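You operate a simulated robot arm through the tools that you are given. There is no shell and no other tool. Be economical: measure what you need, move in short steps, check, and stop when the job is done.

You are at the controls of a simulated robot arm. One attempt, no reset.

## Task
Bring the air up to 5 bar, reset, jog about ten labels on and turn the rewinder off.
Fine: go by the gauge and the count on the screen; work no other control.
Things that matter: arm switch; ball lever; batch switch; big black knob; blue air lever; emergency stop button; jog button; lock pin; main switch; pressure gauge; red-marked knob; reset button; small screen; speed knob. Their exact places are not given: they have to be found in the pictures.

The check looks at the end state, three seconds after you hand in, the way a careful person would. Anything else that was tipped, shoved, dropped, spilled or broken makes it a failure.

## Robot
A 7-joint arm with a two-finger gripper, hanging from a carriage that runs on a rail from [-1981, -39] to [898, 18] (x, y) and turns from -326 to 362 degrees about z. Base frame: it is fixed where the carriage stands at the start and does not move with it; the origin is on the floor, on the carriage's upright axis, x ahead of it, y to its left, z up. Lengths are in mm, angles in degrees, forces in N, time in s.
With the tool pointing down near the work surface it reaches from about 100 to 560 mm from the robot's upright axis, wherever it stands. Its first joint turns from -166.0 to 166.0 degrees. Places, roughly: arm switch [500, 300, 900]; ball lever [500, 400, 1100]; batch switch [500, 200, 900]; big black knob [600, 600, 1400]; blue air lever [700, 600, 1300]; emergency stop button [400, 300, 900]; jog button [600, 300, 900]; lock pin [500, 500, 1600]; main switch [200, 200, 900]; pressure gauge [700, 700, 1400]; red-marked knob [0, 400, 1400]; reset button [500, 300, 900]; small screen [500, 400, 1200]; speed knob [500, 200, 900]; spindle button [-300, 300, 1100]; start button [600, 400, 900]. Payload 1.37 kg.
Tool frame: the origin (TCP) lies between the finger pads and is the grasp point; the fingertips stand 16 mm ahead of it; z points along the fingers, y is the line along which they close. Largest opening 92 mm; the body of the gripper starts 74 mm behind the TCP.
Orientation is that of the tool frame in the base frame, as a unit quaternion [w, x, y, z]. With the fingers straight down and closing along the base's y, the tool's x points along the base's -x, its y along +y and its z along -z.

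## Interface
- The arm moves only by the tool move_arm. Its arguments are lists of equal length, an entry for each row: "grip": the finger opening in mm, from 0 to 92; "linear": the shift along the base's x, y, z in units of 40 mm (1.0 is 40 mm), a list of three; "rotation": the turn, a rotation vector about the base's x, y, z in units of 4 degrees (1.0 is 4 degrees), a list of three. In form: {"grip": [grip, ...], "linear": [[x, y, z], ...], "rotation": [[ax, ay, az], ...]}. A call has 1 to 20 rows; each row shifts and turns the commanded pose from where the row before left it. A call with a number of a shift or a turn outside -1 to 1 is refused whole. A row lasts 0.2 s, in which the tool goes at most 50 mm and 8.6 degrees; a call with a longer step from one row to the next is refused whole, and so is a gripper value outside its range. A pose out of reach is approached as far as the arm can. The call stops where the force on the tool passes 40 N (or 10 N more than at its start, if that is more) or the arm is blocked; 0.2 s more then pass. Each finger halts on what it meets, pressing with about 26 N; the grip force reading is that of the motor and also rises with nothing between the fingers. The clock runs only during rows and for 0.2 s after the last one: add rows that do not move to give the fingers time. It gives the time, the measured TCP pose, the force on the tool (base axes), the opening and the grip force at its end, in the units of the frame above (readings bear some noise), with the torque about the TCP (base axes, N m) and any sound that the robot's microphone picked up.
- Cameras (640 x 400 px; columns grow to the right, rows downward): "scene" is now at [190.5, 71.8, 1639.3]; the picture's right is [0.99, 0.14, 0.00], its down [0.12, -0.82, -0.56] and it looks along [-0.08, 0.56, -0.83] (base axes); focal length 237 px, centre (320, 200). "wrist" rides on the gripper at [71, 19, -111] in the tool frame; the picture's right is [-0.26, 0.97, 0.00], its down [-0.78, -0.21, -0.59] and it looks along [-0.57, -0.15, 0.81] (tool axes); focal length 280 px, centre (320, 200).
- get_image(camera): a new picture of that camera. No time passes.
- lift_body(by): slides the trunk up (or, below 0, down) by that many mm; the arm and the scene camera ride with it, the base frame stays. It gives what a move gives, with no picture.
- drive_base(legs): drives the robot by 1 to 6 legs, each [ahead, left, turn to the left] in mm, mm and degrees, along the robot's own axes; the way and the turn of a leg run together, so that a leg with both is an arc; at most 1500 mm and 180 degrees a leg. The arm and the cameras ride along, it lands a little off, and it stops where it bumps. It keeps to its track: a leg is cut to what the track allows. It gives what a move gives.
- turn_head(pan, tilt): turns the head with the scene camera to pan (to the left, within 155 degrees either way) and tilt (down, from -29 to 69), counted from straight ahead of the robot. It gives what a move gives.
- probe_pixels(camera, pixels): there is no depth. For up to 12 entries [column, row, z] of the newest picture of that camera ("zoom" is the newest enlarged one), the place [x, y] in the base frame at which the ray of that pixel passes the height z, good to about 2 mm. No time passes.
- inspect(camera, box): a new picture of the part [left, top, right, bottom] of that camera's present view, enlarged. No time passes.
- close_job(): hands the job in; it is judged then, once.

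Work in short steps. Measure before you move; look again where a grasp or a placing could have gone wrong, and mend it. You have 80 turns and 60 pictures in all, those below and enlarged ones among them. Open the gripper and draw the arm clear of the work before you hand the job in, unless the task says otherwise; then end with one line.

The tools are called after "Emit:" by a JSON object that holds its "method" and its "body". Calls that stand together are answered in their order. move_arm: Moves the arm, as the interface text tells. Its arguments: {"type":"object","properties":{"grip":{"type":"array","items":{"type":"number"}},"linear":{"type":"array","items":{"type":"array","items":{"type":"number"}}},"rotation":{"type":"array","items":{"type":"array","items":{"type":"number"}}}},"required":["grip","linear","rotation"]} The other tools are called the same way: lift_body (by) slides the trunk up or down; drive_base (legs) drives the base; turn_head (pan, tilt) turns the head that bears the scene camera; get_image (camera) takes a picture; probe_pixels (camera, pixels) gives the place at which the rays of pixels pass given heights; inspect (camera, box) takes an enlarged picture of a part of a camera's view; close_job () hands the job in.

At the start:

```text
time: 0.0
eef_pos: [183.3, 234.9, 999.1]
ee_rot: [0.0, 0.0, 1.0, 0.0]
ft_force: [0.5, -0.5, -1.0]
ft_torque: [-0.01, 0.0, 0.01]
opening: 92.2
gripper_force: 0.1
trunk travel left (down, up): [-450.0, 210.0]
robot x, y, heading: [1.7, -3.1, -0.1]
head pan, tilt: [98.2, 55.7]
```

scene: 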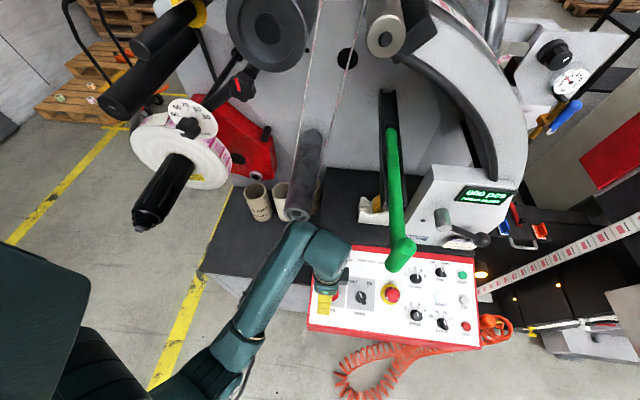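
wrist: 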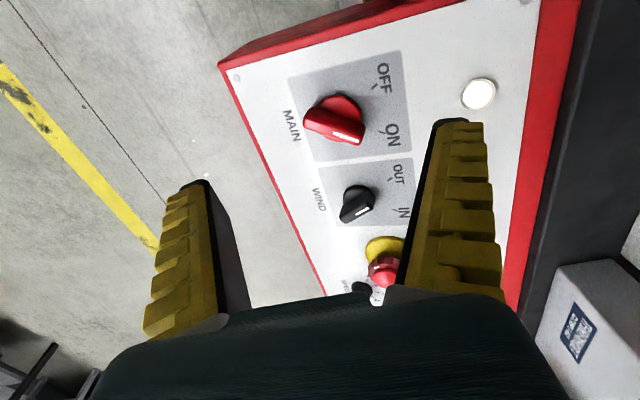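

The panel lies in front at around (400,290) px, and the gauge at (570,83) px. I'll enlarge both to read labels.

Emit:
{"method": "inspect", "body": {"camera": "scene", "box": [300, 235, 500, 360]}}

Emit:
{"method": "inspect", "body": {"camera": "scene", "box": [500, 20, 640, 150]}}

Emit:
{"method": "inspect", "body": {"camera": "scene", "box": [400, 150, 540, 260]}}

```text
3.20 times, centred on (400, 298) of scene
```

zoom: 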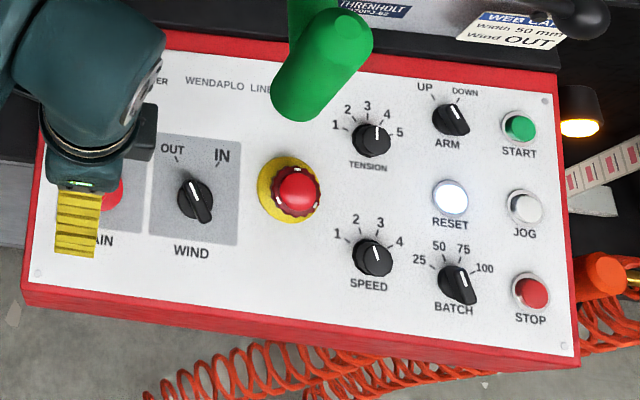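

```text
3.08 times, centred on (570, 85) of scene
```

zoom: 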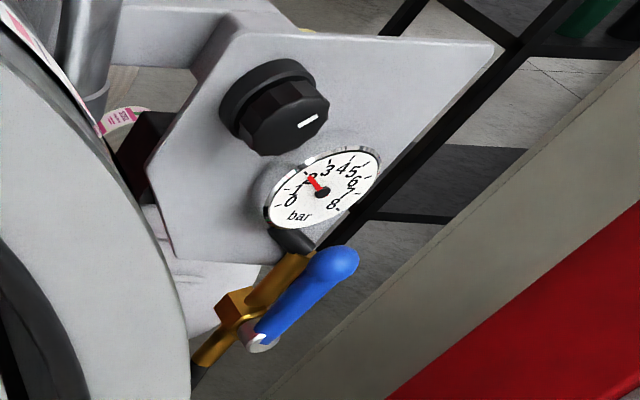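

```text
3.64 times, centred on (470, 205) of scene
```

zoom: 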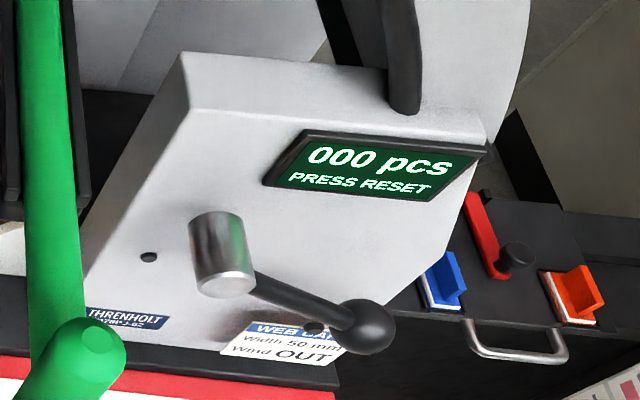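

Gauge shows 2 bar; the screen shows "000 pcs / PRESS RESET". I probe key pixels to size up the layout before moving.

Emit:
{"method": "probe_pixels", "body": {"camera": "scene", "pixels": [[402, 255, 1000], [402, 255, 1100], [402, 255, 1200], [441, 297, 900], [464, 299, 900], [361, 297, 900], [553, 55, 1400], [571, 83, 1400], [480, 240, 1100], [326, 300, 900], [308, 325, 900], [470, 345, 900]]}}

Emit:
{"method": "turn_head", "body": {"pan": 60, "tilt": 25}}

Emit:
{"method": "get_image", "body": {"camera": "scene"}}

```text
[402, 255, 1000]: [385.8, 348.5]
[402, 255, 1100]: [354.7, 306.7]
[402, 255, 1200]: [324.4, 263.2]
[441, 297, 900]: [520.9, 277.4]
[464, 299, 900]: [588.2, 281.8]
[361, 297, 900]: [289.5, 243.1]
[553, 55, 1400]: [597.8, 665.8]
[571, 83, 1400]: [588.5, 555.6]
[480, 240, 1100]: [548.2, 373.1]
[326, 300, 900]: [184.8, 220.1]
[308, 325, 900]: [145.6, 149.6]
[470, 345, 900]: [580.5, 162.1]
```

```text
time: 1.0
eef_pos: [183.2, 234.0, 999.3]
ee_rot: [-0.001, -0.001, 1.0, 0.0]
ft_force: [0.0, -0.5, -0.8]
ft_torque: [0.01, -0.01, 0.03]
opening: 91.7
gripper_force: 0.0
trunk travel left (down, up): [-450.0, 210.0]
robot x, y, heading: [0.1, -2.3, -0.1]
head pan, tilt: [60.0, 25.0]
```

```text
54 pictures are left
```

scene: 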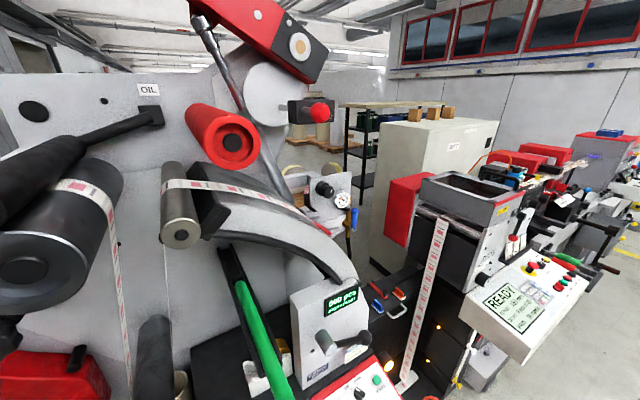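

I'll retract the arm towards the rail and up, so it clears the green lever when driving to +x.

Emit:
{"method": "move_arm", "body": {"grip": [92, 92, 92, 92, 92, 92], "linear": [[0, 0, 0.8], [0, -0.7, 0.7], [0, -0.7, 0.7], [0, -0.7, 0.7], [0, -0.7, 0.7], [0, 0, 0]], "rotation": [[0, 0, 0], [0, 0, 0], [0, 0, 0], [0, 0, 0], [0, 0, 0], [0, 0, 0]]}}

Emit:
{"method": "drive_base", "body": {"legs": [[500, 0, 0]]}}

Emit:
{"method": "turn_head", "body": {"pan": 90, "tilt": 25}}

Emit:
{"method": "get_image", "body": {"camera": "scene"}}

```text
time: 2.4
eef_pos: [203.7, 144.7, 1098.2]
ee_rot: [0.001, -0.001, 1.0, 0.001]
ft_force: [0.1, 0.8, -0.1]
ft_torque: [0.01, -0.02, -0.02]
opening: 91.8
gripper_force: 0.1
out of reach, approached as far as the arm can: row 4, 5
trunk travel left (down, up): [-450.0, 210.0]
robot x, y, heading: [2.7, 3.5, -0.1]
head pan, tilt: [60.0, 25.0]
```

```text
time: 5.4
eef_pos: [699.0, 154.5, 1098.3]
ee_rot: [0.001, 0.003, 1.0, 0.001]
ft_force: [1.2, 0.6, -0.2]
ft_torque: [0.03, -0.02, -0.01]
opening: 91.7
gripper_force: 0.0
trunk travel left (down, up): [-450.0, 210.0]
robot x, y, heading: [497.3, 8.4, -0.4]
head pan, tilt: [60.0, 25.0]
```

```text
time: 6.3
eef_pos: [697.8, 153.7, 1098.9]
ee_rot: [0.001, 0.003, 1.0, 0.0]
ft_force: [-0.5, 0.0, 0.2]
ft_torque: [0.0, 0.0, -0.02]
opening: 91.9
gripper_force: 0.0
trunk travel left (down, up): [-450.0, 210.0]
robot x, y, heading: [492.9, 8.1, -0.2]
head pan, tilt: [90.0, 25.0]
```

```text
53 pictures are left
```

scene: 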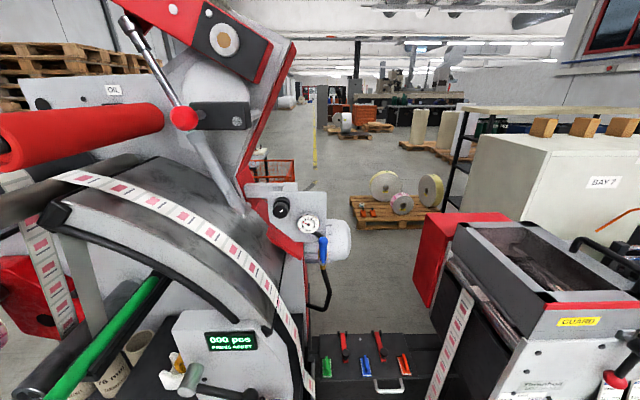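

Knob is now at px (282,208), gauge at (308,224). I probe their rays for triangulation, and enlarge the view.

Emit:
{"method": "probe_pixels", "body": {"camera": "scene", "pixels": [[282, 208, 1300], [282, 208, 1400], [282, 208, 1450], [308, 224, 1300], [308, 224, 1400], [322, 250, 1300], [230, 340, 1100], [230, 340, 1200]]}}

Emit:
{"method": "inspect", "body": {"camera": "scene", "box": [230, 165, 390, 265]}}

```text
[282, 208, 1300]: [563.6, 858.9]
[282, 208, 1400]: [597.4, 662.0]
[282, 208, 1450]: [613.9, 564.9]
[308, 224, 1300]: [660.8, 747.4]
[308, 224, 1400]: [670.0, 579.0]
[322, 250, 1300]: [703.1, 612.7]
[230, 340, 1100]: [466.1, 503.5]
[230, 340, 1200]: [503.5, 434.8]
```

```text
4.00 times, centred on (310, 215) of scene
```

zoom: 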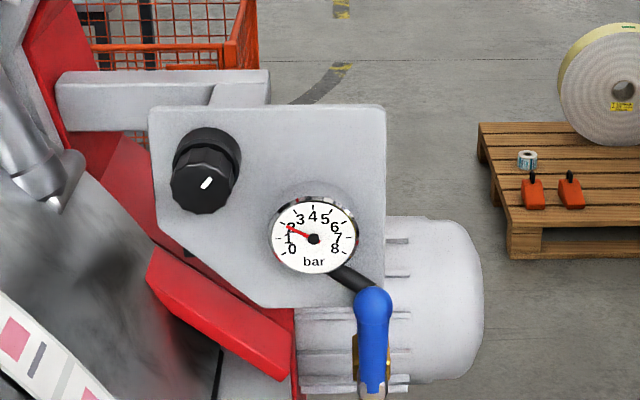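

Triangulated: knob ≈ (597, 655, 1400), gauge ≈ (666, 653, 1354), plate facing −y. I'll move the carriage a bit more right so the arm comes in from the open side, and begin tipping the tool to point to +y.

Emit:
{"method": "drive_base", "body": {"legs": [[130, 0, 0]]}}

Emit:
{"method": "move_arm", "body": {"grip": [70, 70, 70, 70, 70, 70, 70, 70, 70, 70, 70, 70, 70, 70, 70, 70, 70, 70, 70, 70], "linear": [[-0.3, 0.2, 0.3], [-0.3, 0.2, 0.3], [-0.3, 0.2, 0.3], [-0.3, 0.2, 0.3], [-0.3, 0.2, 0.3], [-0.3, 0.2, 0.3], [-0.3, 0.2, 0.3], [-0.3, 0.2, 0.3], [-0.3, 0.2, 0.3], [-0.3, 0.2, 0.3], [-0.3, 0.2, 0.3], [-0.3, 0.2, 0.3], [-0.3, 0.2, 0.3], [-0.3, 0.2, 0.3], [-0.3, 0.2, 0.3], [0, 0.2, 0.3], [0, 0.2, 0.3], [0, 0.2, 0.3], [0, 0.2, 0.3], [0, 0.2, 0.3]], "rotation": [[1, 0, 0], [1, 0, 0], [1, 0, 0], [1, 0, 0], [1, 0, 0], [1, 0, 0], [1, 0, 0], [1, 0, 0], [1, 0, 0], [1, 0, 0], [1, 0, 0], [1, 0, 0], [1, 0, 0], [1, 0, 0], [1, 0, 0], [1, 0, 0], [1, 0, 0], [1, 0, 0], [1, 0, 0], [1, 0, 0]]}}

Emit:
{"method": "get_image", "body": {"camera": "wrist"}}

Emit:
{"method": "get_image", "body": {"camera": "scene"}}

```text
time: 7.6
eef_pos: [825.8, 156.5, 1099.2]
ee_rot: [0.001, 0.002, 1.0, 0.001]
ft_force: [0.5, 0.2, -0.2]
ft_torque: [-0.01, -0.01, 0.0]
opening: 91.9
gripper_force: 0.1
trunk travel left (down, up): [-450.0, 210.0]
robot x, y, heading: [624.9, 15.5, -0.3]
head pan, tilt: [90.0, 25.0]
```

```text
time: 11.8
eef_pos: [655.9, 336.9, 1336.3]
ee_rot: [-0.001, 0.003, 0.764, 0.645]
ft_force: [0.3, 0.0, -0.2]
ft_torque: [0.01, -0.01, 0.01]
opening: 71.7
gripper_force: 1.4
out of reach, approached as far as the arm can: row 1, 2, 12, 13, 14
trunk travel left (down, up): [-450.0, 210.0]
robot x, y, heading: [618.8, 11.3, -0.1]
head pan, tilt: [90.0, 25.0]
```

```text
51 pictures are left
```

wrist: 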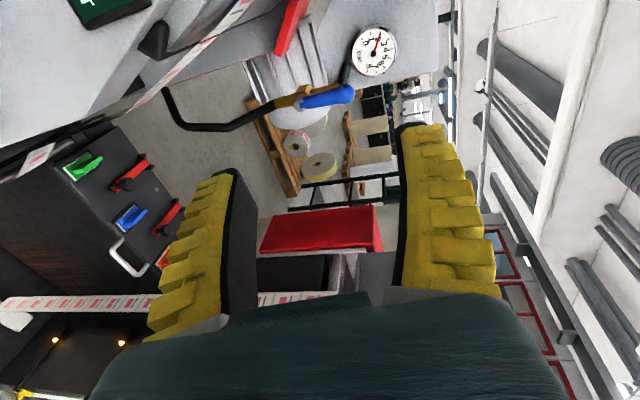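

```text
50 pictures are left
```

scene: 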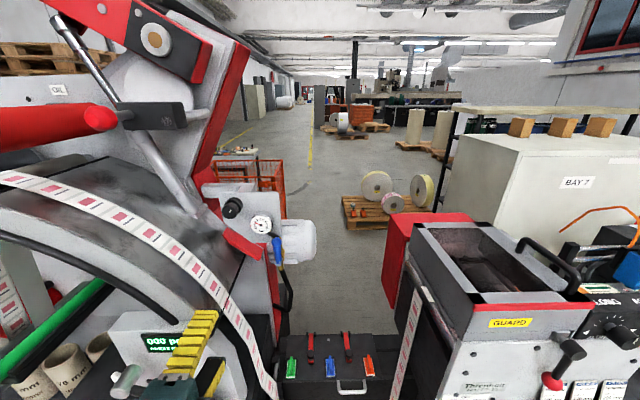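

The arm is at (656,337,1336) pointing nearly +y. I enlarge and probe the knob from this new carriage position for a better fix.

Emit:
{"method": "inspect", "body": {"camera": "scene", "box": [190, 165, 318, 245]}}

Emit:
{"method": "move_arm", "body": {"grip": [70, 70, 70, 70], "linear": [[-0.4, 0, 0.4], [-0.4, 0, 0.4], [-0.4, 0, 0.4], [-0.26, 0, 0.4]], "rotation": [[0.8, 0, 0], [0.8, 0, 0], [0.8, 0, 0], [0.1, 0, 0]]}}

Emit:
{"method": "get_image", "body": {"camera": "wrist"}}

```text
5.00 times, centred on (254, 205) of scene
```

zoom: 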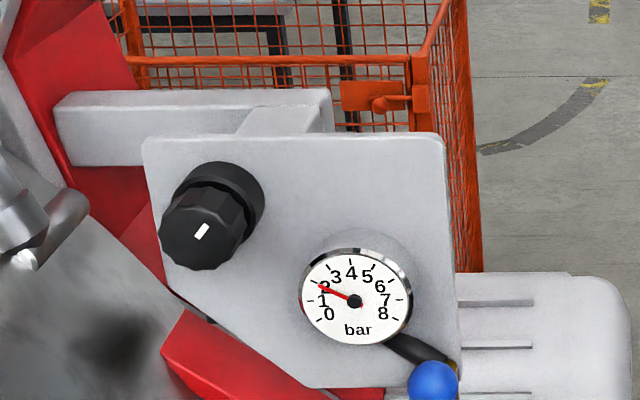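

```text
time: 12.8
eef_pos: [593.2, 339.8, 1393.8]
ee_rot: [0.0, -0.002, 0.711, 0.704]
ft_force: [0.4, 0.5, 0.0]
ft_torque: [0.03, 0.0, 0.0]
opening: 72.1
gripper_force: 1.8
trunk travel left (down, up): [-450.0, 210.0]
robot x, y, heading: [622.5, 14.5, -0.2]
head pan, tilt: [90.0, 25.0]
```

```text
48 pictures are left
```

wrist: 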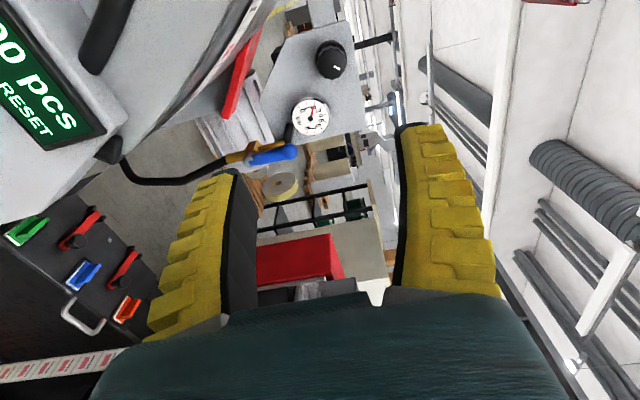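

The wrist sees the knob face at (330,60), which gives about (593, 645, 1409). Cross-checking with scene rays of the knob face and flange.

Emit:
{"method": "probe_pixels", "body": {"camera": "wrist", "pixels": [[330, 60, 1400], [330, 60, 1405], [330, 60, 1410]]}}

Emit:
{"method": "probe_pixels", "body": {"camera": "zoom", "pixels": [[198, 232, 1395], [198, 232, 1400], [198, 232, 1405], [198, 232, 1410], [222, 190, 1410], [222, 190, 1400]]}}

Emit:
{"method": "inspect", "body": {"camera": "wrist", "box": [240, 10, 432, 130]}}

```text
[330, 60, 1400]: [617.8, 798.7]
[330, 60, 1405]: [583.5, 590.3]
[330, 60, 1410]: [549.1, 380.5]
```

```text
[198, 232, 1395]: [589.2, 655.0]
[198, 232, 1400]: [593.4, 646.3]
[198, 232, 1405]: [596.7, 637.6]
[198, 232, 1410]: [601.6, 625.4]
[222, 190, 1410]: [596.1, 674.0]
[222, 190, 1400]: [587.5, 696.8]
```

```text
3.33 times, centred on (336, 70) of wrist
```

zoom: 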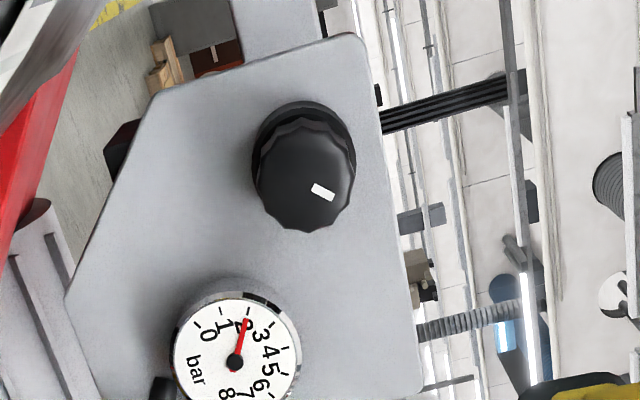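

Knob face centre ≈ (592.5, 645, 1402), diameter ≈ 40 mm. I approach along +y to y≈600 and check.

Emit:
{"method": "move_arm", "body": {"grip": [70, 70, 70, 70, 70, 70, 70, 70], "linear": [[0, 0.8, 0.1], [0, 0.8, 0.1], [0, 0.8, 0], [0, 0.8, 0], [0, 0.8, 0], [0, 0.8, 0], [0, 0.8, 0], [0, 0.8, 0]], "rotation": [[0, 0, 0], [0, 0, 0], [0, 0, 0], [0, 0, 0], [0, 0, 0], [0, 0, 0], [0, 0, 0], [0, 0, 0]]}}

Emit:
{"method": "get_image", "body": {"camera": "wrist"}}

Emit:
{"method": "get_image", "body": {"camera": "scene"}}

```text
time: 14.6
eef_pos: [597.5, 590.6, 1407.9]
ee_rot: [-0.002, 0.003, 0.706, 0.708]
ft_force: [0.1, -0.7, 0.2]
ft_torque: [0.0, 0.01, -0.03]
opening: 71.9
gripper_force: 1.1
trunk travel left (down, up): [-450.0, 210.0]
robot x, y, heading: [620.5, 8.8, -0.3]
head pan, tilt: [90.0, 25.0]
```

```text
46 pictures are left
```

wrist: 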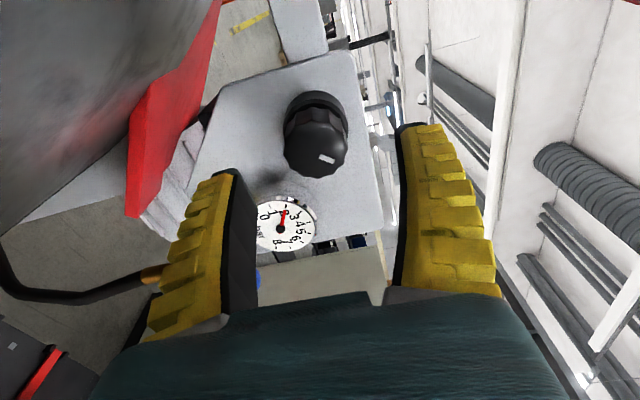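

```text
45 pictures are left
```

scene: 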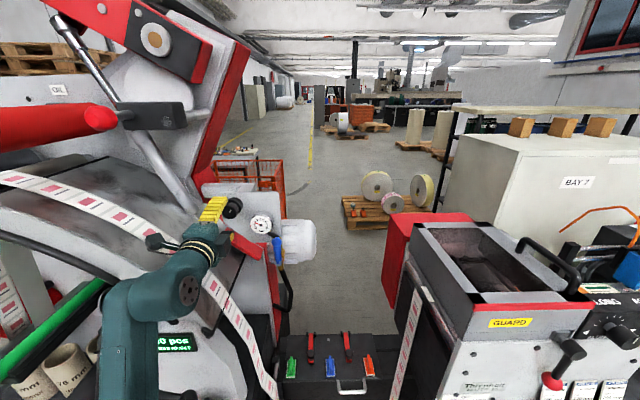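

I'll refine with an enlarged wrist view around the knob face at about (318,150).

Emit:
{"method": "inspect", "body": {"camera": "wrist", "box": [230, 80, 390, 180]}}

Emit:
{"method": "move_arm", "body": {"grip": [70, 70], "linear": [[0, 0, 0], [0, 0, 0]], "rotation": [[0, 0, 0], [0, 0, 0]]}}

Emit:
{"method": "inspect", "body": {"camera": "scene", "box": [150, 165, 310, 265]}}

```text
4.00 times, centred on (310, 130) of wrist
```

zoom: 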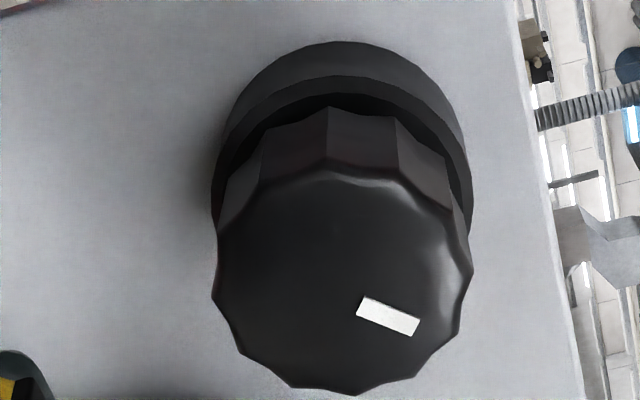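

```text
time: 15.2
eef_pos: [595.9, 591.3, 1408.3]
ee_rot: [-0.002, 0.002, 0.707, 0.708]
ft_force: [0.6, 0.3, 0.4]
ft_torque: [0.03, 0.01, 0.01]
opening: 72.1
gripper_force: 1.5
trunk travel left (down, up): [-450.0, 210.0]
robot x, y, heading: [623.6, 12.2, -0.0]
head pan, tilt: [90.0, 25.0]
```

```text
4.00 times, centred on (230, 215) of scene
```

zoom: 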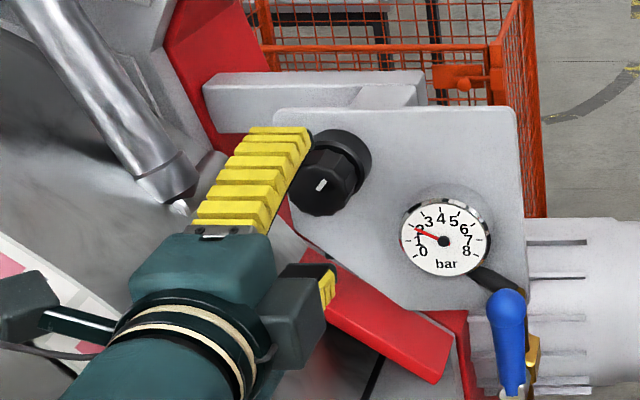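

Knob is ~+3 in x and −3.5 in z from tool axis, with its face ≈50 mm ahead. Move in 50 mm and close on it.

Emit:
{"method": "move_arm", "body": {"grip": [70, 70, 70, 70], "linear": [[0.07, 0.3, -0.09], [0, 0.3, 0], [0, 0.3, 0], [0, 0.3, 0]], "rotation": [[0, 0, 0], [0, 0, 0], [0, 0, 0], [0, 0, 0]]}}

Emit:
{"method": "get_image", "body": {"camera": "wrist"}}

```text
time: 16.2
eef_pos: [600.6, 641.8, 1403.9]
ee_rot: [-0.001, 0.003, 0.707, 0.707]
ft_force: [0.0, 0.4, 0.4]
ft_torque: [-0.02, 0.02, 0.03]
opening: 72.0
gripper_force: 1.8
trunk travel left (down, up): [-450.0, 210.0]
robot x, y, heading: [623.2, 10.5, -0.2]
head pan, tilt: [90.0, 25.0]
```

```text
42 pictures are left
```

wrist: 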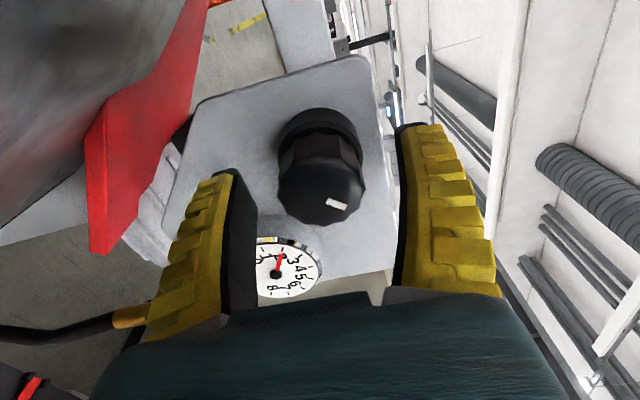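

The knob face (320,190) now sits ~5 mm behind the TCP and centred: fingers straddle it. I close the grip.

Emit:
{"method": "move_arm", "body": {"grip": [50, 38, 34, 34, 34], "linear": [[-0.04, 0.05, 0], [0, 0, 0], [0, 0, 0], [0, 0, 0], [0, 0, 0]], "rotation": [[0, 0, 0], [0, 0, 0], [0, 0, 0], [0, 0, 0], [0, 0, 0]]}}

Emit:
{"method": "move_arm", "body": {"grip": [34, 34, 34, 34, 34], "linear": [[0, 0, 0], [0, 0, 0], [0, 0, 0], [0, 0, 0], [0, 0, 0]], "rotation": [[0, 1, 0], [0, 1, 0], [0, 1, 0], [0, 1, 0], [0, 1, 0]]}}

Emit:
{"method": "get_image", "body": {"camera": "wrist"}}

Emit:
{"method": "inspect", "body": {"camera": "scene", "box": [210, 175, 306, 235]}}

```text
time: 17.4
eef_pos: [597.1, 642.6, 1403.9]
ee_rot: [-0.001, 0.002, 0.706, 0.708]
ft_force: [-1.0, -0.1, 2.1]
ft_torque: [0.04, -0.01, 0.0]
opening: 39.1
gripper_force: 3.5
trunk travel left (down, up): [-450.0, 210.0]
robot x, y, heading: [622.7, 14.3, -0.3]
head pan, tilt: [90.0, 25.0]
```

```text
time: 18.6
eef_pos: [598.3, 643.8, 1403.1]
ee_rot: [-0.124, 0.127, 0.696, 0.696]
ft_force: [-0.1, -0.1, 0.4]
ft_torque: [0.0, -0.01, 0.0]
opening: 37.8
gripper_force: 2.6
trunk travel left (down, up): [-450.0, 210.0]
robot x, y, heading: [619.3, 9.7, -0.2]
head pan, tilt: [90.0, 25.0]
```

```text
41 pictures are left
```

wrist: 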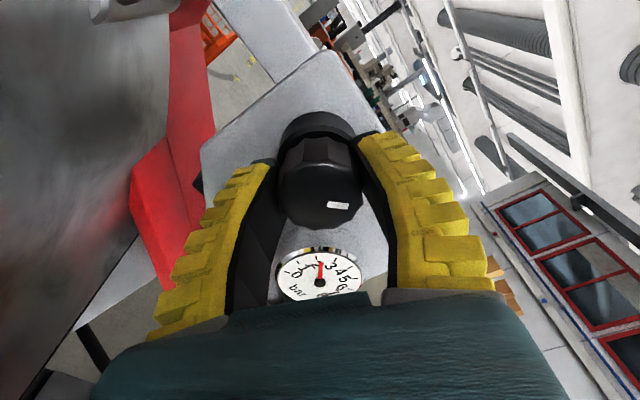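

```text
6.67 times, centred on (258, 205) of scene
```

zoom: 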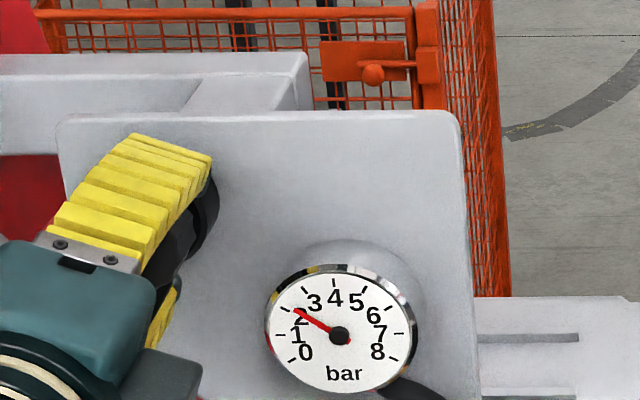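

The knob seems to turn with the fingers, the needle up slightly (~2.3). I tighten the grip and turn another 40° clockwise.

Emit:
{"method": "move_arm", "body": {"grip": [20, 20, 20, 20, 20, 20, 20, 20, 20, 20, 20, 20], "linear": [[0, 0, 0], [0, 0, 0], [0, 0, 0], [0, 0, 0], [0, 0, 0], [0, 0, 0], [0, 0, 0], [0, 0, 0], [0, 0, 0], [0, 0, 0], [0, 0, 0], [0, 0, 0]], "rotation": [[0, 0, 0], [0, 1, 0], [0, 1, 0], [0, 1, 0], [0, 1, 0], [0, 1, 0], [0, 1, 0], [0, 1, 0], [0, 1, 0], [0, 1, 0], [0, 1, 0], [0, 0, 0]]}}

Emit:
{"method": "inspect", "body": {"camera": "scene", "box": [210, 175, 306, 235]}}

Emit:
{"method": "get_image", "body": {"camera": "wrist"}}

```text
time: 21.2
eef_pos: [596.9, 642.8, 1402.5]
ee_rot: [-0.355, 0.357, 0.611, 0.611]
ft_force: [-9.2, -12.3, 1.6]
ft_torque: [0.08, -0.04, 0.23]
opening: 29.0
gripper_force: 28.1
trunk travel left (down, up): [-450.0, 210.0]
robot x, y, heading: [617.8, 13.1, -0.4]
head pan, tilt: [90.0, 25.0]
```

```text
6.67 times, centred on (258, 205) of scene
```

zoom: 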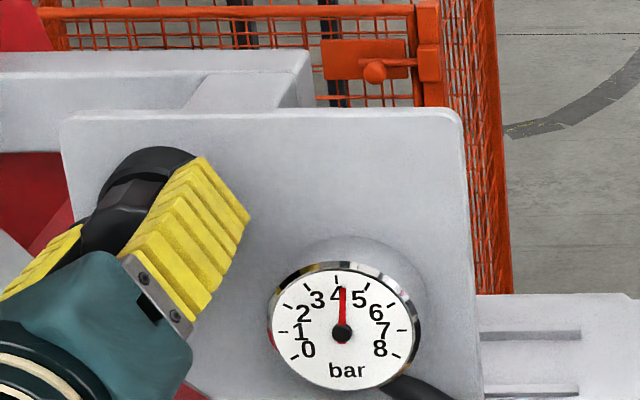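

```text
38 pictures are left
```

wrist: 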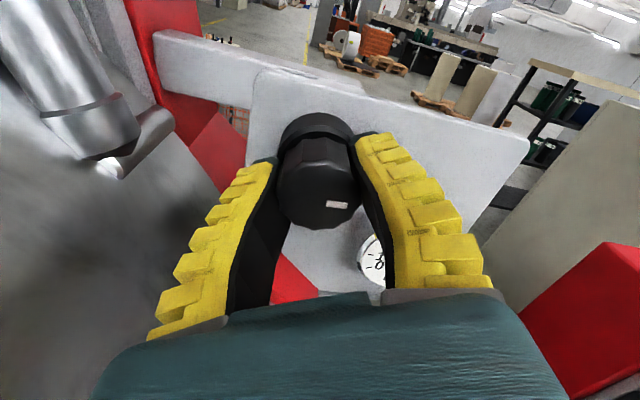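

Needle is at ~4.1 bar after 40° more. I turn another 16° and check.

Emit:
{"method": "move_arm", "body": {"grip": [28, 28, 28, 28, 28], "linear": [[0, 0, 0], [0, 0, 0], [0, 0, 0], [0, 0, 0], [0, 0, 0]], "rotation": [[0, 1, 0], [0, 1, 0], [0, 1, 0], [0, 1, 0], [0, 0, 0]]}}

Emit:
{"method": "inspect", "body": {"camera": "scene", "box": [242, 200, 290, 230]}}

```text
time: 22.4
eef_pos: [597.1, 644.7, 1401.5]
ee_rot: [-0.423, 0.421, 0.567, 0.568]
ft_force: [-12.7, -34.8, 7.8]
ft_torque: [-0.14, -0.15, 0.36]
opening: 32.3
gripper_force: 27.7
out of reach, approached as far as the arm can: row 4
trunk travel left (down, up): [-450.0, 210.0]
robot x, y, heading: [624.9, 12.4, -0.1]
head pan, tilt: [90.0, 25.0]
```

```text
13.33 times, centred on (266, 215) of scene
```

zoom: 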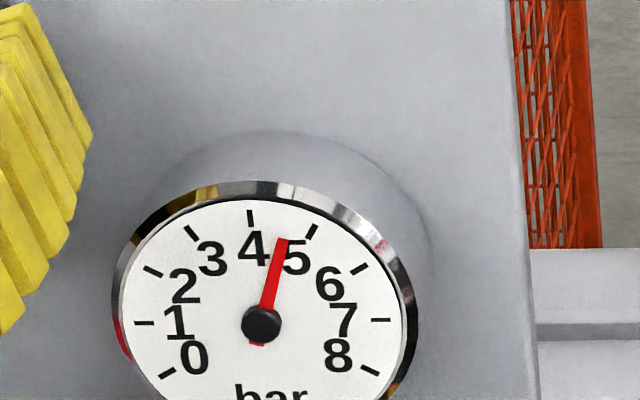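

Reading ≈4.6 bar; the arm is at a joint limit. I release, back off a little, rotate back 60° and regrasp.

Emit:
{"method": "move_arm", "body": {"grip": [60, 70, 70, 70, 70], "linear": [[0, 0, 0], [0, 0, 0], [0, 0, 0], [0, -0.7, 0], [0, -0.7, 0]], "rotation": [[0, 0, 0], [0, 0, 0], [0, 0, 0], [0, 0, 0], [0, 0, 0]]}}

Emit:
{"method": "move_arm", "body": {"grip": [70, 70, 70, 70, 70, 70, 70, 70, 70, 70, 70, 70, 70, 70, 70, 70], "linear": [[0, 0, 0], [0, 0, 0], [0, 0, 0], [0, 0, 0], [0, 0, 0], [0, 0, 0], [0, 0, 0], [0, 0, 0], [0, 0, 0], [0, 0, 0], [0, 0, 0], [0, 0, 0], [0, 0, 0], [0, 0, 0], [0, 0, 0], [0, 0, 0]], "rotation": [[0, -1, 0], [0, -1, 0], [0, -1, 0], [0, -1, 0], [0, -1, 0], [0, -1, 0], [0, -1, 0], [0, -1, 0], [0, -1, 0], [0, -1, 0], [0, -1, 0], [0, -1, 0], [0, -1, 0], [0, -1, 0], [0, -1, 0], [0, 0, 0]]}}

Emit:
{"method": "get_image", "body": {"camera": "wrist"}}

Emit:
{"method": "inspect", "body": {"camera": "scene", "box": [210, 185, 290, 235]}}

```text
time: 23.6
eef_pos: [598.0, 591.9, 1400.0]
ee_rot: [-0.421, 0.422, 0.568, 0.567]
ft_force: [0.0, 0.2, 0.9]
ft_torque: [-0.05, 0.0, -0.02]
opening: 71.9
gripper_force: 1.4
trunk travel left (down, up): [-450.0, 210.0]
robot x, y, heading: [618.1, 10.9, -0.4]
head pan, tilt: [90.0, 25.0]
```

```text
time: 27.0
eef_pos: [599.4, 592.6, 1397.8]
ee_rot: [-0.079, 0.082, 0.703, 0.702]
ft_force: [-0.3, 0.5, -0.4]
ft_torque: [-0.04, 0.01, 0.01]
opening: 71.8
gripper_force: 1.4
trunk travel left (down, up): [-450.0, 210.0]
robot x, y, heading: [625.5, 12.9, -0.6]
head pan, tilt: [90.0, 25.0]
```

```text
36 pictures are left
```

wrist: 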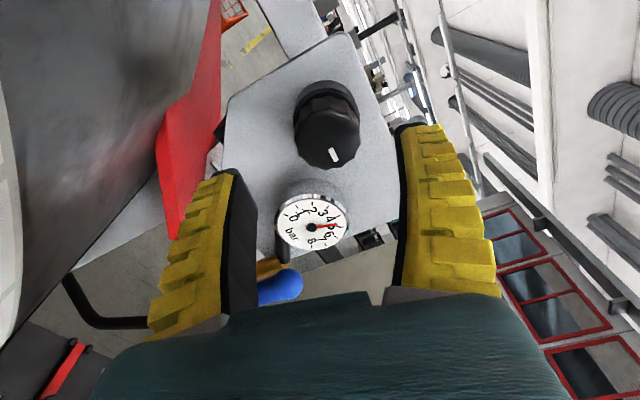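

```text
8.00 times, centred on (250, 210) of scene
```

zoom: 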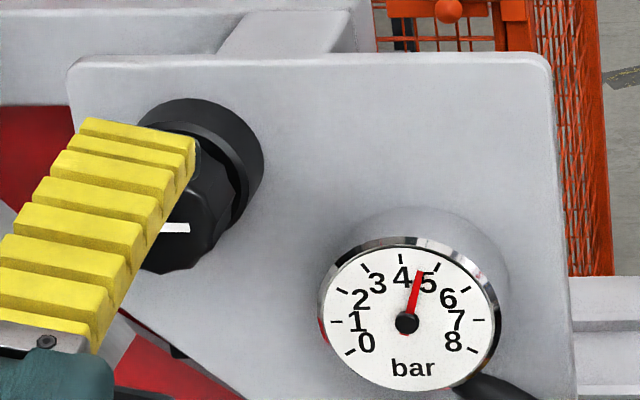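

Knob sits +6 mm up in the tool frame (face px (328,140)); I correct, move in 50 mm, close and look.

Emit:
{"method": "move_arm", "body": {"grip": [70, 70, 70, 70, 55, 45, 34, 30, 30], "linear": [[-0.035, 0.25, 0.167], [0, 0.35, 0], [0, 0.35, 0], [0, 0.3, 0], [0, 0, 0], [0, 0, 0], [0, 0, 0], [0, 0, 0], [0, 0, 0]], "rotation": [[0, 0, 0], [0, 0, 0], [0, 0, 0], [0, 0, 0], [0, 0, 0], [0, 0, 0], [0, 0, 0], [0, 0, 0], [0, 0, 0]]}}

Emit:
{"method": "move_arm", "body": {"grip": [30, 30, 30, 30], "linear": [[0, 0, 0], [0, 0, 0], [0, 0, 0], [0, 0, 0]], "rotation": [[0, 0.8, 0], [0, 0.8, 0], [0, 0.8, 0], [0, 0, 0]]}}

Emit:
{"method": "inspect", "body": {"camera": "scene", "box": [210, 185, 290, 235]}}

```text
time: 29.0
eef_pos: [597.7, 639.6, 1404.6]
ee_rot: [-0.081, 0.081, 0.703, 0.702]
ft_force: [-3.1, 0.1, -2.7]
ft_torque: [-0.05, 0.02, 0.04]
opening: 35.5
gripper_force: 4.1
trunk travel left (down, up): [-450.0, 210.0]
robot x, y, heading: [620.1, 11.9, -0.5]
head pan, tilt: [90.0, 25.0]
```

```text
time: 30.0
eef_pos: [598.0, 641.2, 1404.0]
ee_rot: [-0.139, 0.141, 0.694, 0.692]
ft_force: [-5.9, -12.8, -7.3]
ft_torque: [0.05, -0.04, 0.49]
opening: 31.4
gripper_force: 28.2
trunk travel left (down, up): [-450.0, 210.0]
robot x, y, heading: [621.1, 10.2, -0.2]
head pan, tilt: [90.0, 25.0]
```

```text
8.00 times, centred on (250, 210) of scene
```

zoom: 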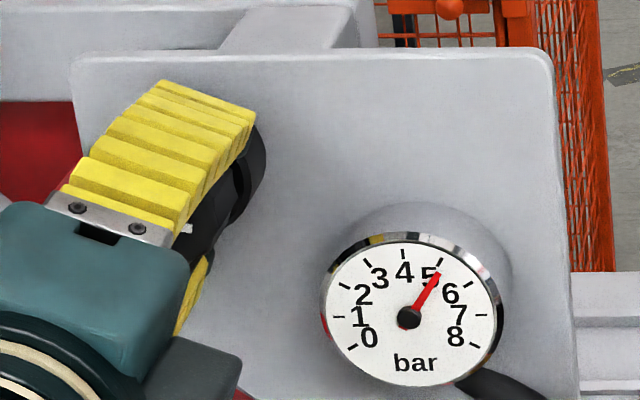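

Needle is near 5; I enlarge further to check.

Emit:
{"method": "inspect", "body": {"camera": "scene", "box": [245, 206, 277, 226]}}

Emit:
{"method": "get_image", "body": {"camera": "wrist"}}

```text
16.00 times, centred on (261, 216) of scene
```

zoom: 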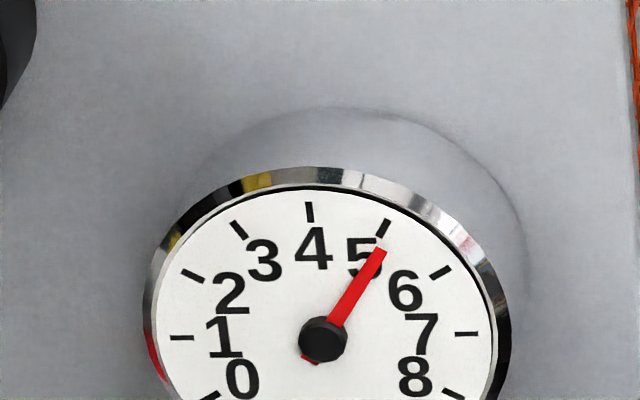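

```text
32 pictures are left
```

wrist: 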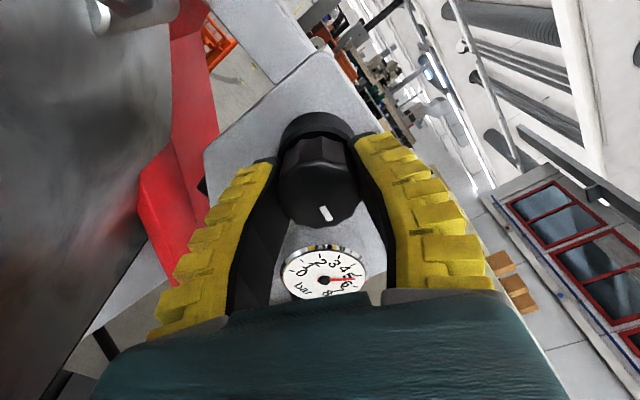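

Reads ≈5.05–5.1. I release and check what remains.

Emit:
{"method": "move_arm", "body": {"grip": [50, 65, 70, 70, 70, 70, 70], "linear": [[0, 0, 0], [0, 0, 0], [0, 0, 0], [0, -0.7, 0], [0, -0.7, 0], [0, -0.7, 0], [0, -0.7, 0]], "rotation": [[0, 0, 0], [0, 0, 0], [0, 0, 0], [0, 0, 0], [0, 0, 0], [0, 0, 0], [0, 0, 0]]}}

Emit:
{"method": "inspect", "body": {"camera": "scene", "box": [245, 206, 277, 226]}}

Emit:
{"method": "inspect", "body": {"camera": "wrist", "box": [240, 30, 400, 130]}}

```text
time: 31.6
eef_pos: [598.0, 528.8, 1405.7]
ee_rot: [-0.138, 0.141, 0.692, 0.694]
ft_force: [-0.6, 0.4, -1.3]
ft_torque: [-0.02, 0.02, -0.02]
opening: 71.9
gripper_force: 1.1
trunk travel left (down, up): [-450.0, 210.0]
robot x, y, heading: [624.5, 9.0, -0.7]
head pan, tilt: [90.0, 25.0]
```

```text
16.00 times, centred on (261, 216) of scene
```

zoom: 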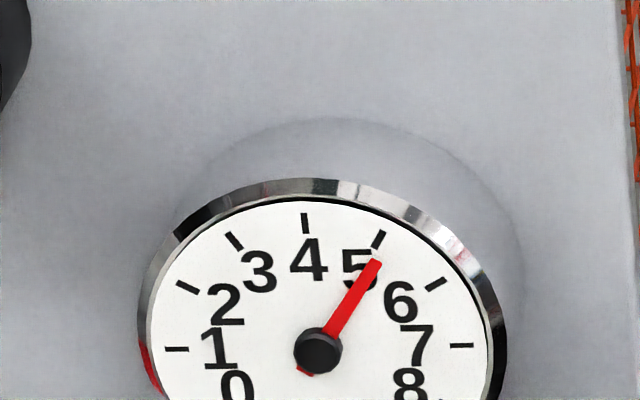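

```text
4.00 times, centred on (320, 80) of wrist
```

zoom: 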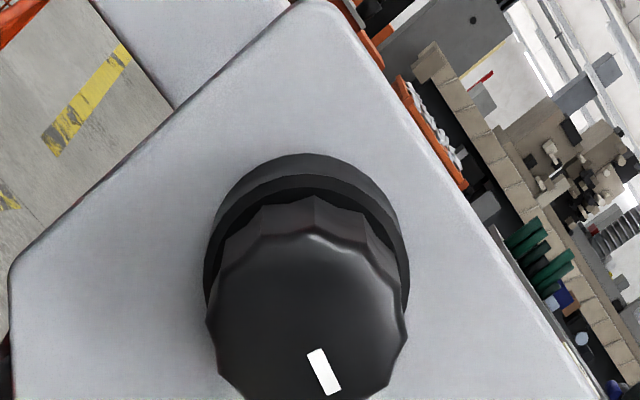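

Gauge holds ≈5.1 bar, good. Now I back straight out to y≈250 and undo the roll.

Emit:
{"method": "move_arm", "body": {"grip": [40, 30, 20, 10, 0, 0, 0, 0, 0], "linear": [[0, -0.8, 0], [0, -0.8, 0], [0, -0.8, 0], [0, -0.8, 0], [0, -0.8, 0], [0, -0.8, 0], [0, -0.8, 0], [0, -0.8, 0], [0, -0.6, 0]], "rotation": [[0, 0, 0], [0, 0, 0], [0, 0, 0], [0, -0.95, 0], [0, -0.95, 0], [0, -0.95, 0], [0, -0.95, 0], [0, -0.95, 0], [0, -0.95, 0]]}}

Emit:
{"method": "move_arm", "body": {"grip": [0, 0, 0, 0, 0, 0, 0, 0, 0, 0, 0, 0, 0, 0, 0, 0, 0, 0, 0, 0], "linear": [[0, 0, -0.4], [0, 0, -0.4], [0, 0, -0.4], [0, 0, -0.4], [0, 0, -0.4], [0, 0, -0.4], [0, 0, -0.4], [0, 0, -0.4], [0, 0, -0.4], [0, 0, -0.4], [0, 0, -0.4], [0, 0, -0.4], [0, 0, -0.4], [0, 0, -0.4], [0, 0, -0.4], [0, 0, -0.4], [0, 0, -0.4], [0, 0, -0.4], [0, 0, -0.4], [0, 0, -0.4]], "rotation": [[-1, 0, 0], [-1, 0, 0], [-1, 0, 0], [-1, 0, 0], [-1, 0, 0], [-1, 0, 0], [-1, 0, 0], [-1, 0, 0], [-1, 0, 0], [-1, 0, 0], [-1, 0, 0], [-1, 0, 0], [-1, 0, 0], [-1, 0, 0], [-1, 0, 0], [-1, 0, 0], [-1, 0, 0], [-1, 0, 0], [-1, 0, 0], [-1, 0, 0]]}}

Emit:
{"method": "turn_head", "body": {"pan": 115, "tilt": 55}}

Emit:
{"method": "get_image", "body": {"camera": "scene"}}

Emit:
{"method": "get_image", "body": {"camera": "wrist"}}

```text
time: 33.4
eef_pos: [561.6, 310.4, 1347.9]
ee_rot: [0.009, -0.014, 0.744, 0.668]
ft_force: [-1.2, 0.1, 0.0]
ft_torque: [0.01, -0.01, -0.02]
opening: 0.0
gripper_force: 26.2
out of reach, approached as far as the arm can: row 8
trunk travel left (down, up): [-450.0, 210.0]
robot x, y, heading: [621.5, 12.0, -0.3]
head pan, tilt: [90.0, 25.0]
stopped in row 8: the arm was blocked; the commanded pose is now the measured one
```

```text
time: 37.6
eef_pos: [560.6, 309.5, 1027.8]
ee_rot: [-0.002, -0.017, 0.999, 0.033]
ft_force: [-0.3, -0.3, 0.0]
ft_torque: [0.0, -0.01, -0.04]
opening: 0.3
gripper_force: 25.8
trunk travel left (down, up): [-450.0, 210.0]
robot x, y, heading: [617.1, 12.2, -0.3]
head pan, tilt: [90.0, 25.0]
```

```text
time: 38.5
eef_pos: [560.7, 309.4, 1028.6]
ee_rot: [-0.003, -0.017, 0.999, 0.035]
ft_force: [-0.7, 0.0, 0.6]
ft_torque: [0.02, 0.0, -0.01]
opening: 0.0
gripper_force: 26.1
trunk travel left (down, up): [-450.0, 210.0]
robot x, y, heading: [620.5, 10.7, -0.2]
head pan, tilt: [115.0, 55.0]
```

```text
29 pictures are left
```

scene: 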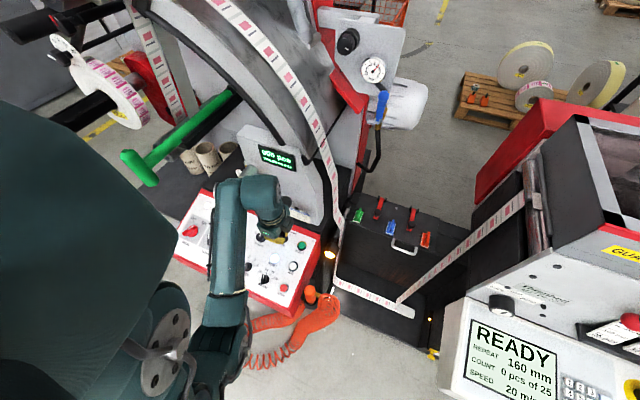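

```text
28 pictures are left
```

wrist: 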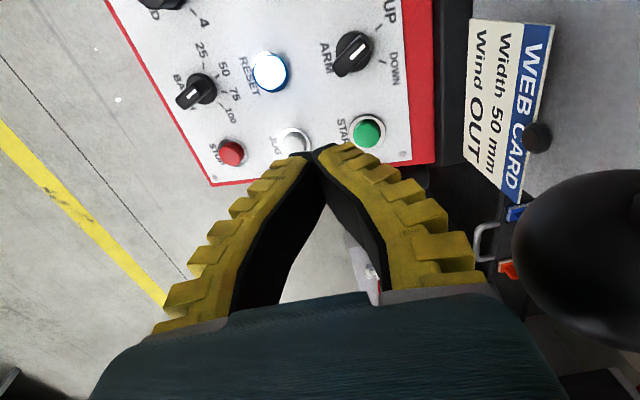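

The black ball lever is close to the gripper's +y side, so I step −y 36 mm first and straighten the last 4° of tilt, then look again.

Emit:
{"method": "move_arm", "body": {"grip": [0, 0, 0], "linear": [[-0.3, -0.45, 0], [-0.3, -0.45, 0], [0, 0, 0]], "rotation": [[-0.5, 0.2, 0], [-0.5, 0.2, 0], [0, 0, 0]]}}

Emit:
{"method": "get_image", "body": {"camera": "wrist"}}

Emit:
{"method": "inspect", "body": {"camera": "scene", "box": [210, 120, 370, 220]}}

```text
time: 39.3
eef_pos: [537.8, 272.1, 1029.5]
ee_rot: [-0.016, -0.015, 1.0, -0.001]
ft_force: [-0.3, -0.4, 0.7]
ft_torque: [0.01, -0.01, 0.0]
opening: 0.0
gripper_force: 25.6
trunk travel left (down, up): [-450.0, 210.0]
robot x, y, heading: [620.4, 11.7, -0.3]
head pan, tilt: [115.0, 55.0]
```

```text
27 pictures are left
```

wrist: 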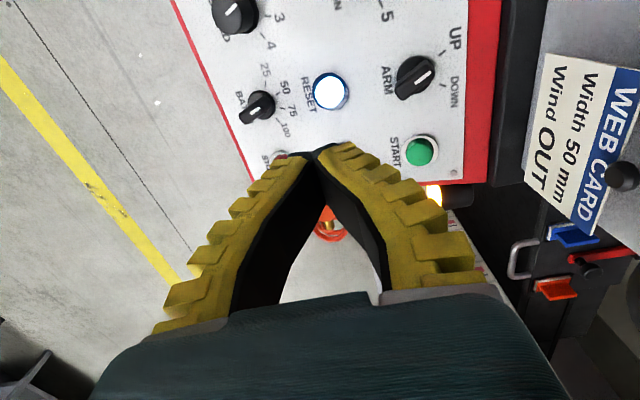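

```text
4.00 times, centred on (290, 170) of scene
```

zoom: 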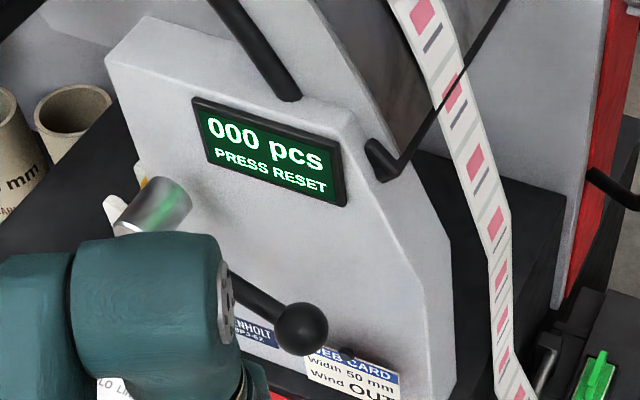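

The screen is visible from here. I probe the reset button (331,91), start (422,151), etc. from the wrist at several heights.

Emit:
{"method": "probe_pixels", "body": {"camera": "wrist", "pixels": [[331, 91, 880], [331, 91, 900], [331, 91, 920], [331, 91, 940], [422, 151, 900], [422, 151, 940]]}}

```text
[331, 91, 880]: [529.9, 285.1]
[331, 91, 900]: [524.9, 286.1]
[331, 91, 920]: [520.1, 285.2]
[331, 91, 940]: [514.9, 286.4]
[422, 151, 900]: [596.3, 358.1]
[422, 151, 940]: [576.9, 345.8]
```

Both views agree on reset ≈ (530, 284, ~880) and jog ≈ (599, 287, ~880). I go over reset and descend to about 12 mm above it.

Emit:
{"method": "move_arm", "body": {"grip": [0, 0, 0, 0, 0], "linear": [[-0.2, 0.3, -0.5], [0, 0, -0.8], [0, 0, -0.8], [0, 0, -0.7], [0, 0, 0]], "rotation": [[0, 0, 0], [0, 0, 0], [0, 0, 0], [0, 0, 0], [0, 0, 0]]}}

Emit:
{"method": "get_image", "body": {"camera": "wrist"}}

Emit:
{"method": "get_image", "body": {"camera": "scene"}}

```text
time: 40.5
eef_pos: [529.3, 284.7, 916.5]
ee_rot: [-0.017, -0.016, 1.0, 0.0]
ft_force: [0.3, 0.0, -0.4]
ft_torque: [0.02, 0.01, 0.03]
opening: 0.0
gripper_force: 25.7
trunk travel left (down, up): [-450.0, 210.0]
robot x, y, heading: [618.0, 10.3, -0.6]
head pan, tilt: [115.0, 55.0]
```

```text
25 pictures are left
```

wrist: 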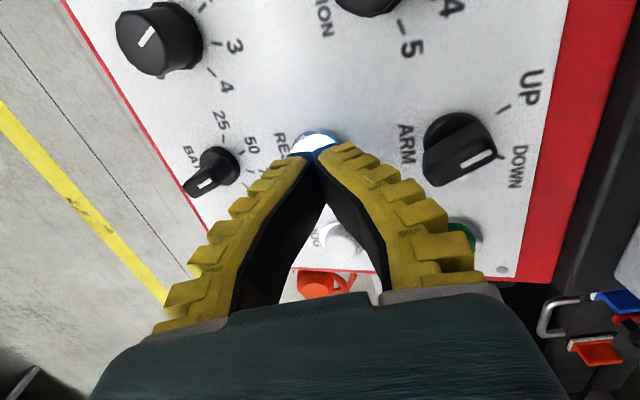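

```text
24 pictures are left
```

scene: 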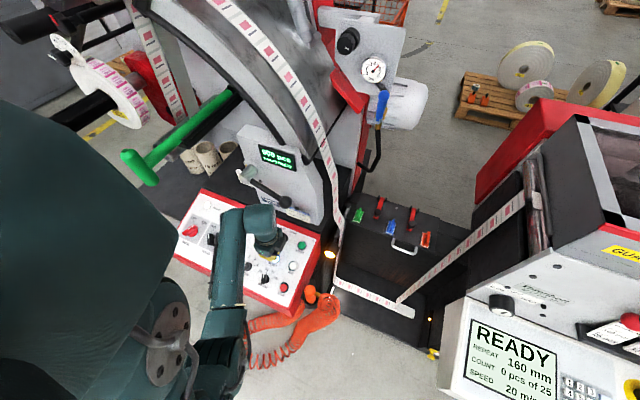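

Fingertips are right over the lit reset button. I press down in small steps and come back up.

Emit:
{"method": "move_arm", "body": {"grip": [0, 0, 0, 0, 0, 0], "linear": [[0, 0, -0.15], [0, 0, -0.12], [0, 0, -0.1], [0, 0, -0.08], [0, 0, -0.08], [0, 0, 0]], "rotation": [[0, 0, 0], [0, 0, 0], [0, 0, 0], [0, 0, 0], [0, 0, 0], [0, 0, 0]]}}

Emit:
{"method": "inspect", "body": {"camera": "scene", "box": [210, 130, 370, 230]}}

```text
time: 41.9
eef_pos: [529.0, 287.1, 896.5]
ee_rot: [-0.016, -0.016, 1.0, 0.001]
ft_force: [2.0, 2.8, 12.1]
ft_torque: [0.11, -0.07, 0.04]
opening: 0.0
gripper_force: 26.1
trunk travel left (down, up): [-450.0, 210.0]
robot x, y, heading: [619.4, 12.3, -0.0]
head pan, tilt: [115.0, 55.0]
heard: click
```

```text
4.00 times, centred on (290, 180) of scene
```

zoom: 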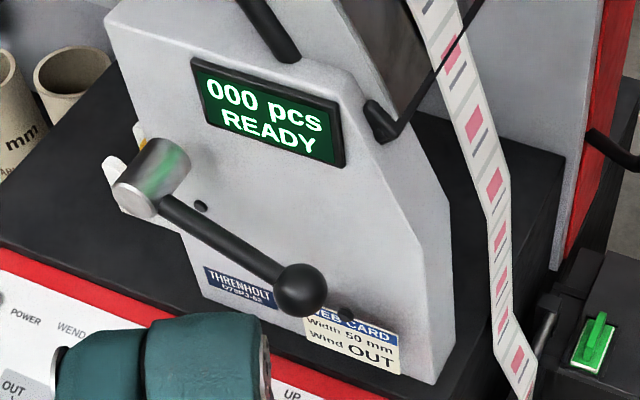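

Click and "READY". I raise 25 mm and move over jog.

Emit:
{"method": "move_arm", "body": {"grip": [0, 0, 0, 0], "linear": [[0, 0, 0.6], [0.88, 0, 0], [0.88, 0, 0], [0, 0, -0.1]], "rotation": [[0, 0, 0], [0, 0, 0], [0, 0, 0], [0, 0, 0]]}}

Emit:
{"method": "get_image", "body": {"camera": "wrist"}}

Emit:
{"method": "inspect", "body": {"camera": "scene", "box": [210, 210, 338, 290]}}

```text
time: 42.9
eef_pos: [599.4, 286.4, 915.1]
ee_rot: [-0.017, -0.016, 1.0, 0.0]
ft_force: [-0.1, -0.1, -0.6]
ft_torque: [0.01, 0.03, -0.02]
opening: 0.0
gripper_force: 25.9
trunk travel left (down, up): [-450.0, 210.0]
robot x, y, heading: [619.7, 10.9, -0.4]
head pan, tilt: [115.0, 55.0]
```

```text
22 pictures are left
```

wrist: 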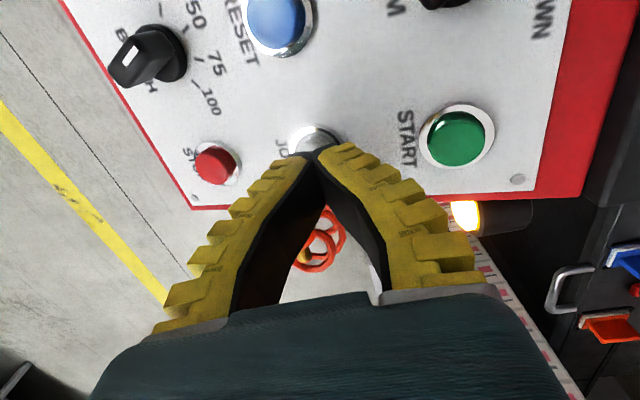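

```text
5.00 times, centred on (274, 250) of scene
```

zoom: 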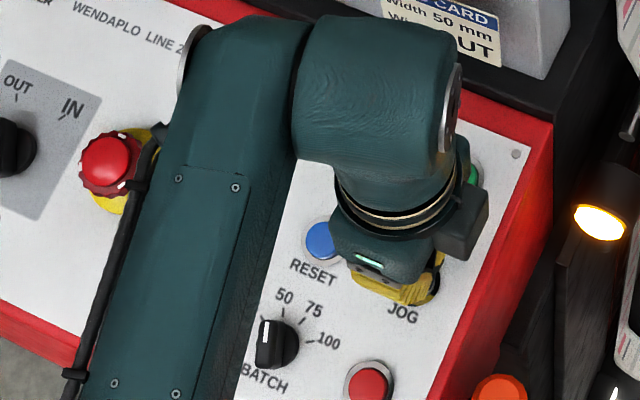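

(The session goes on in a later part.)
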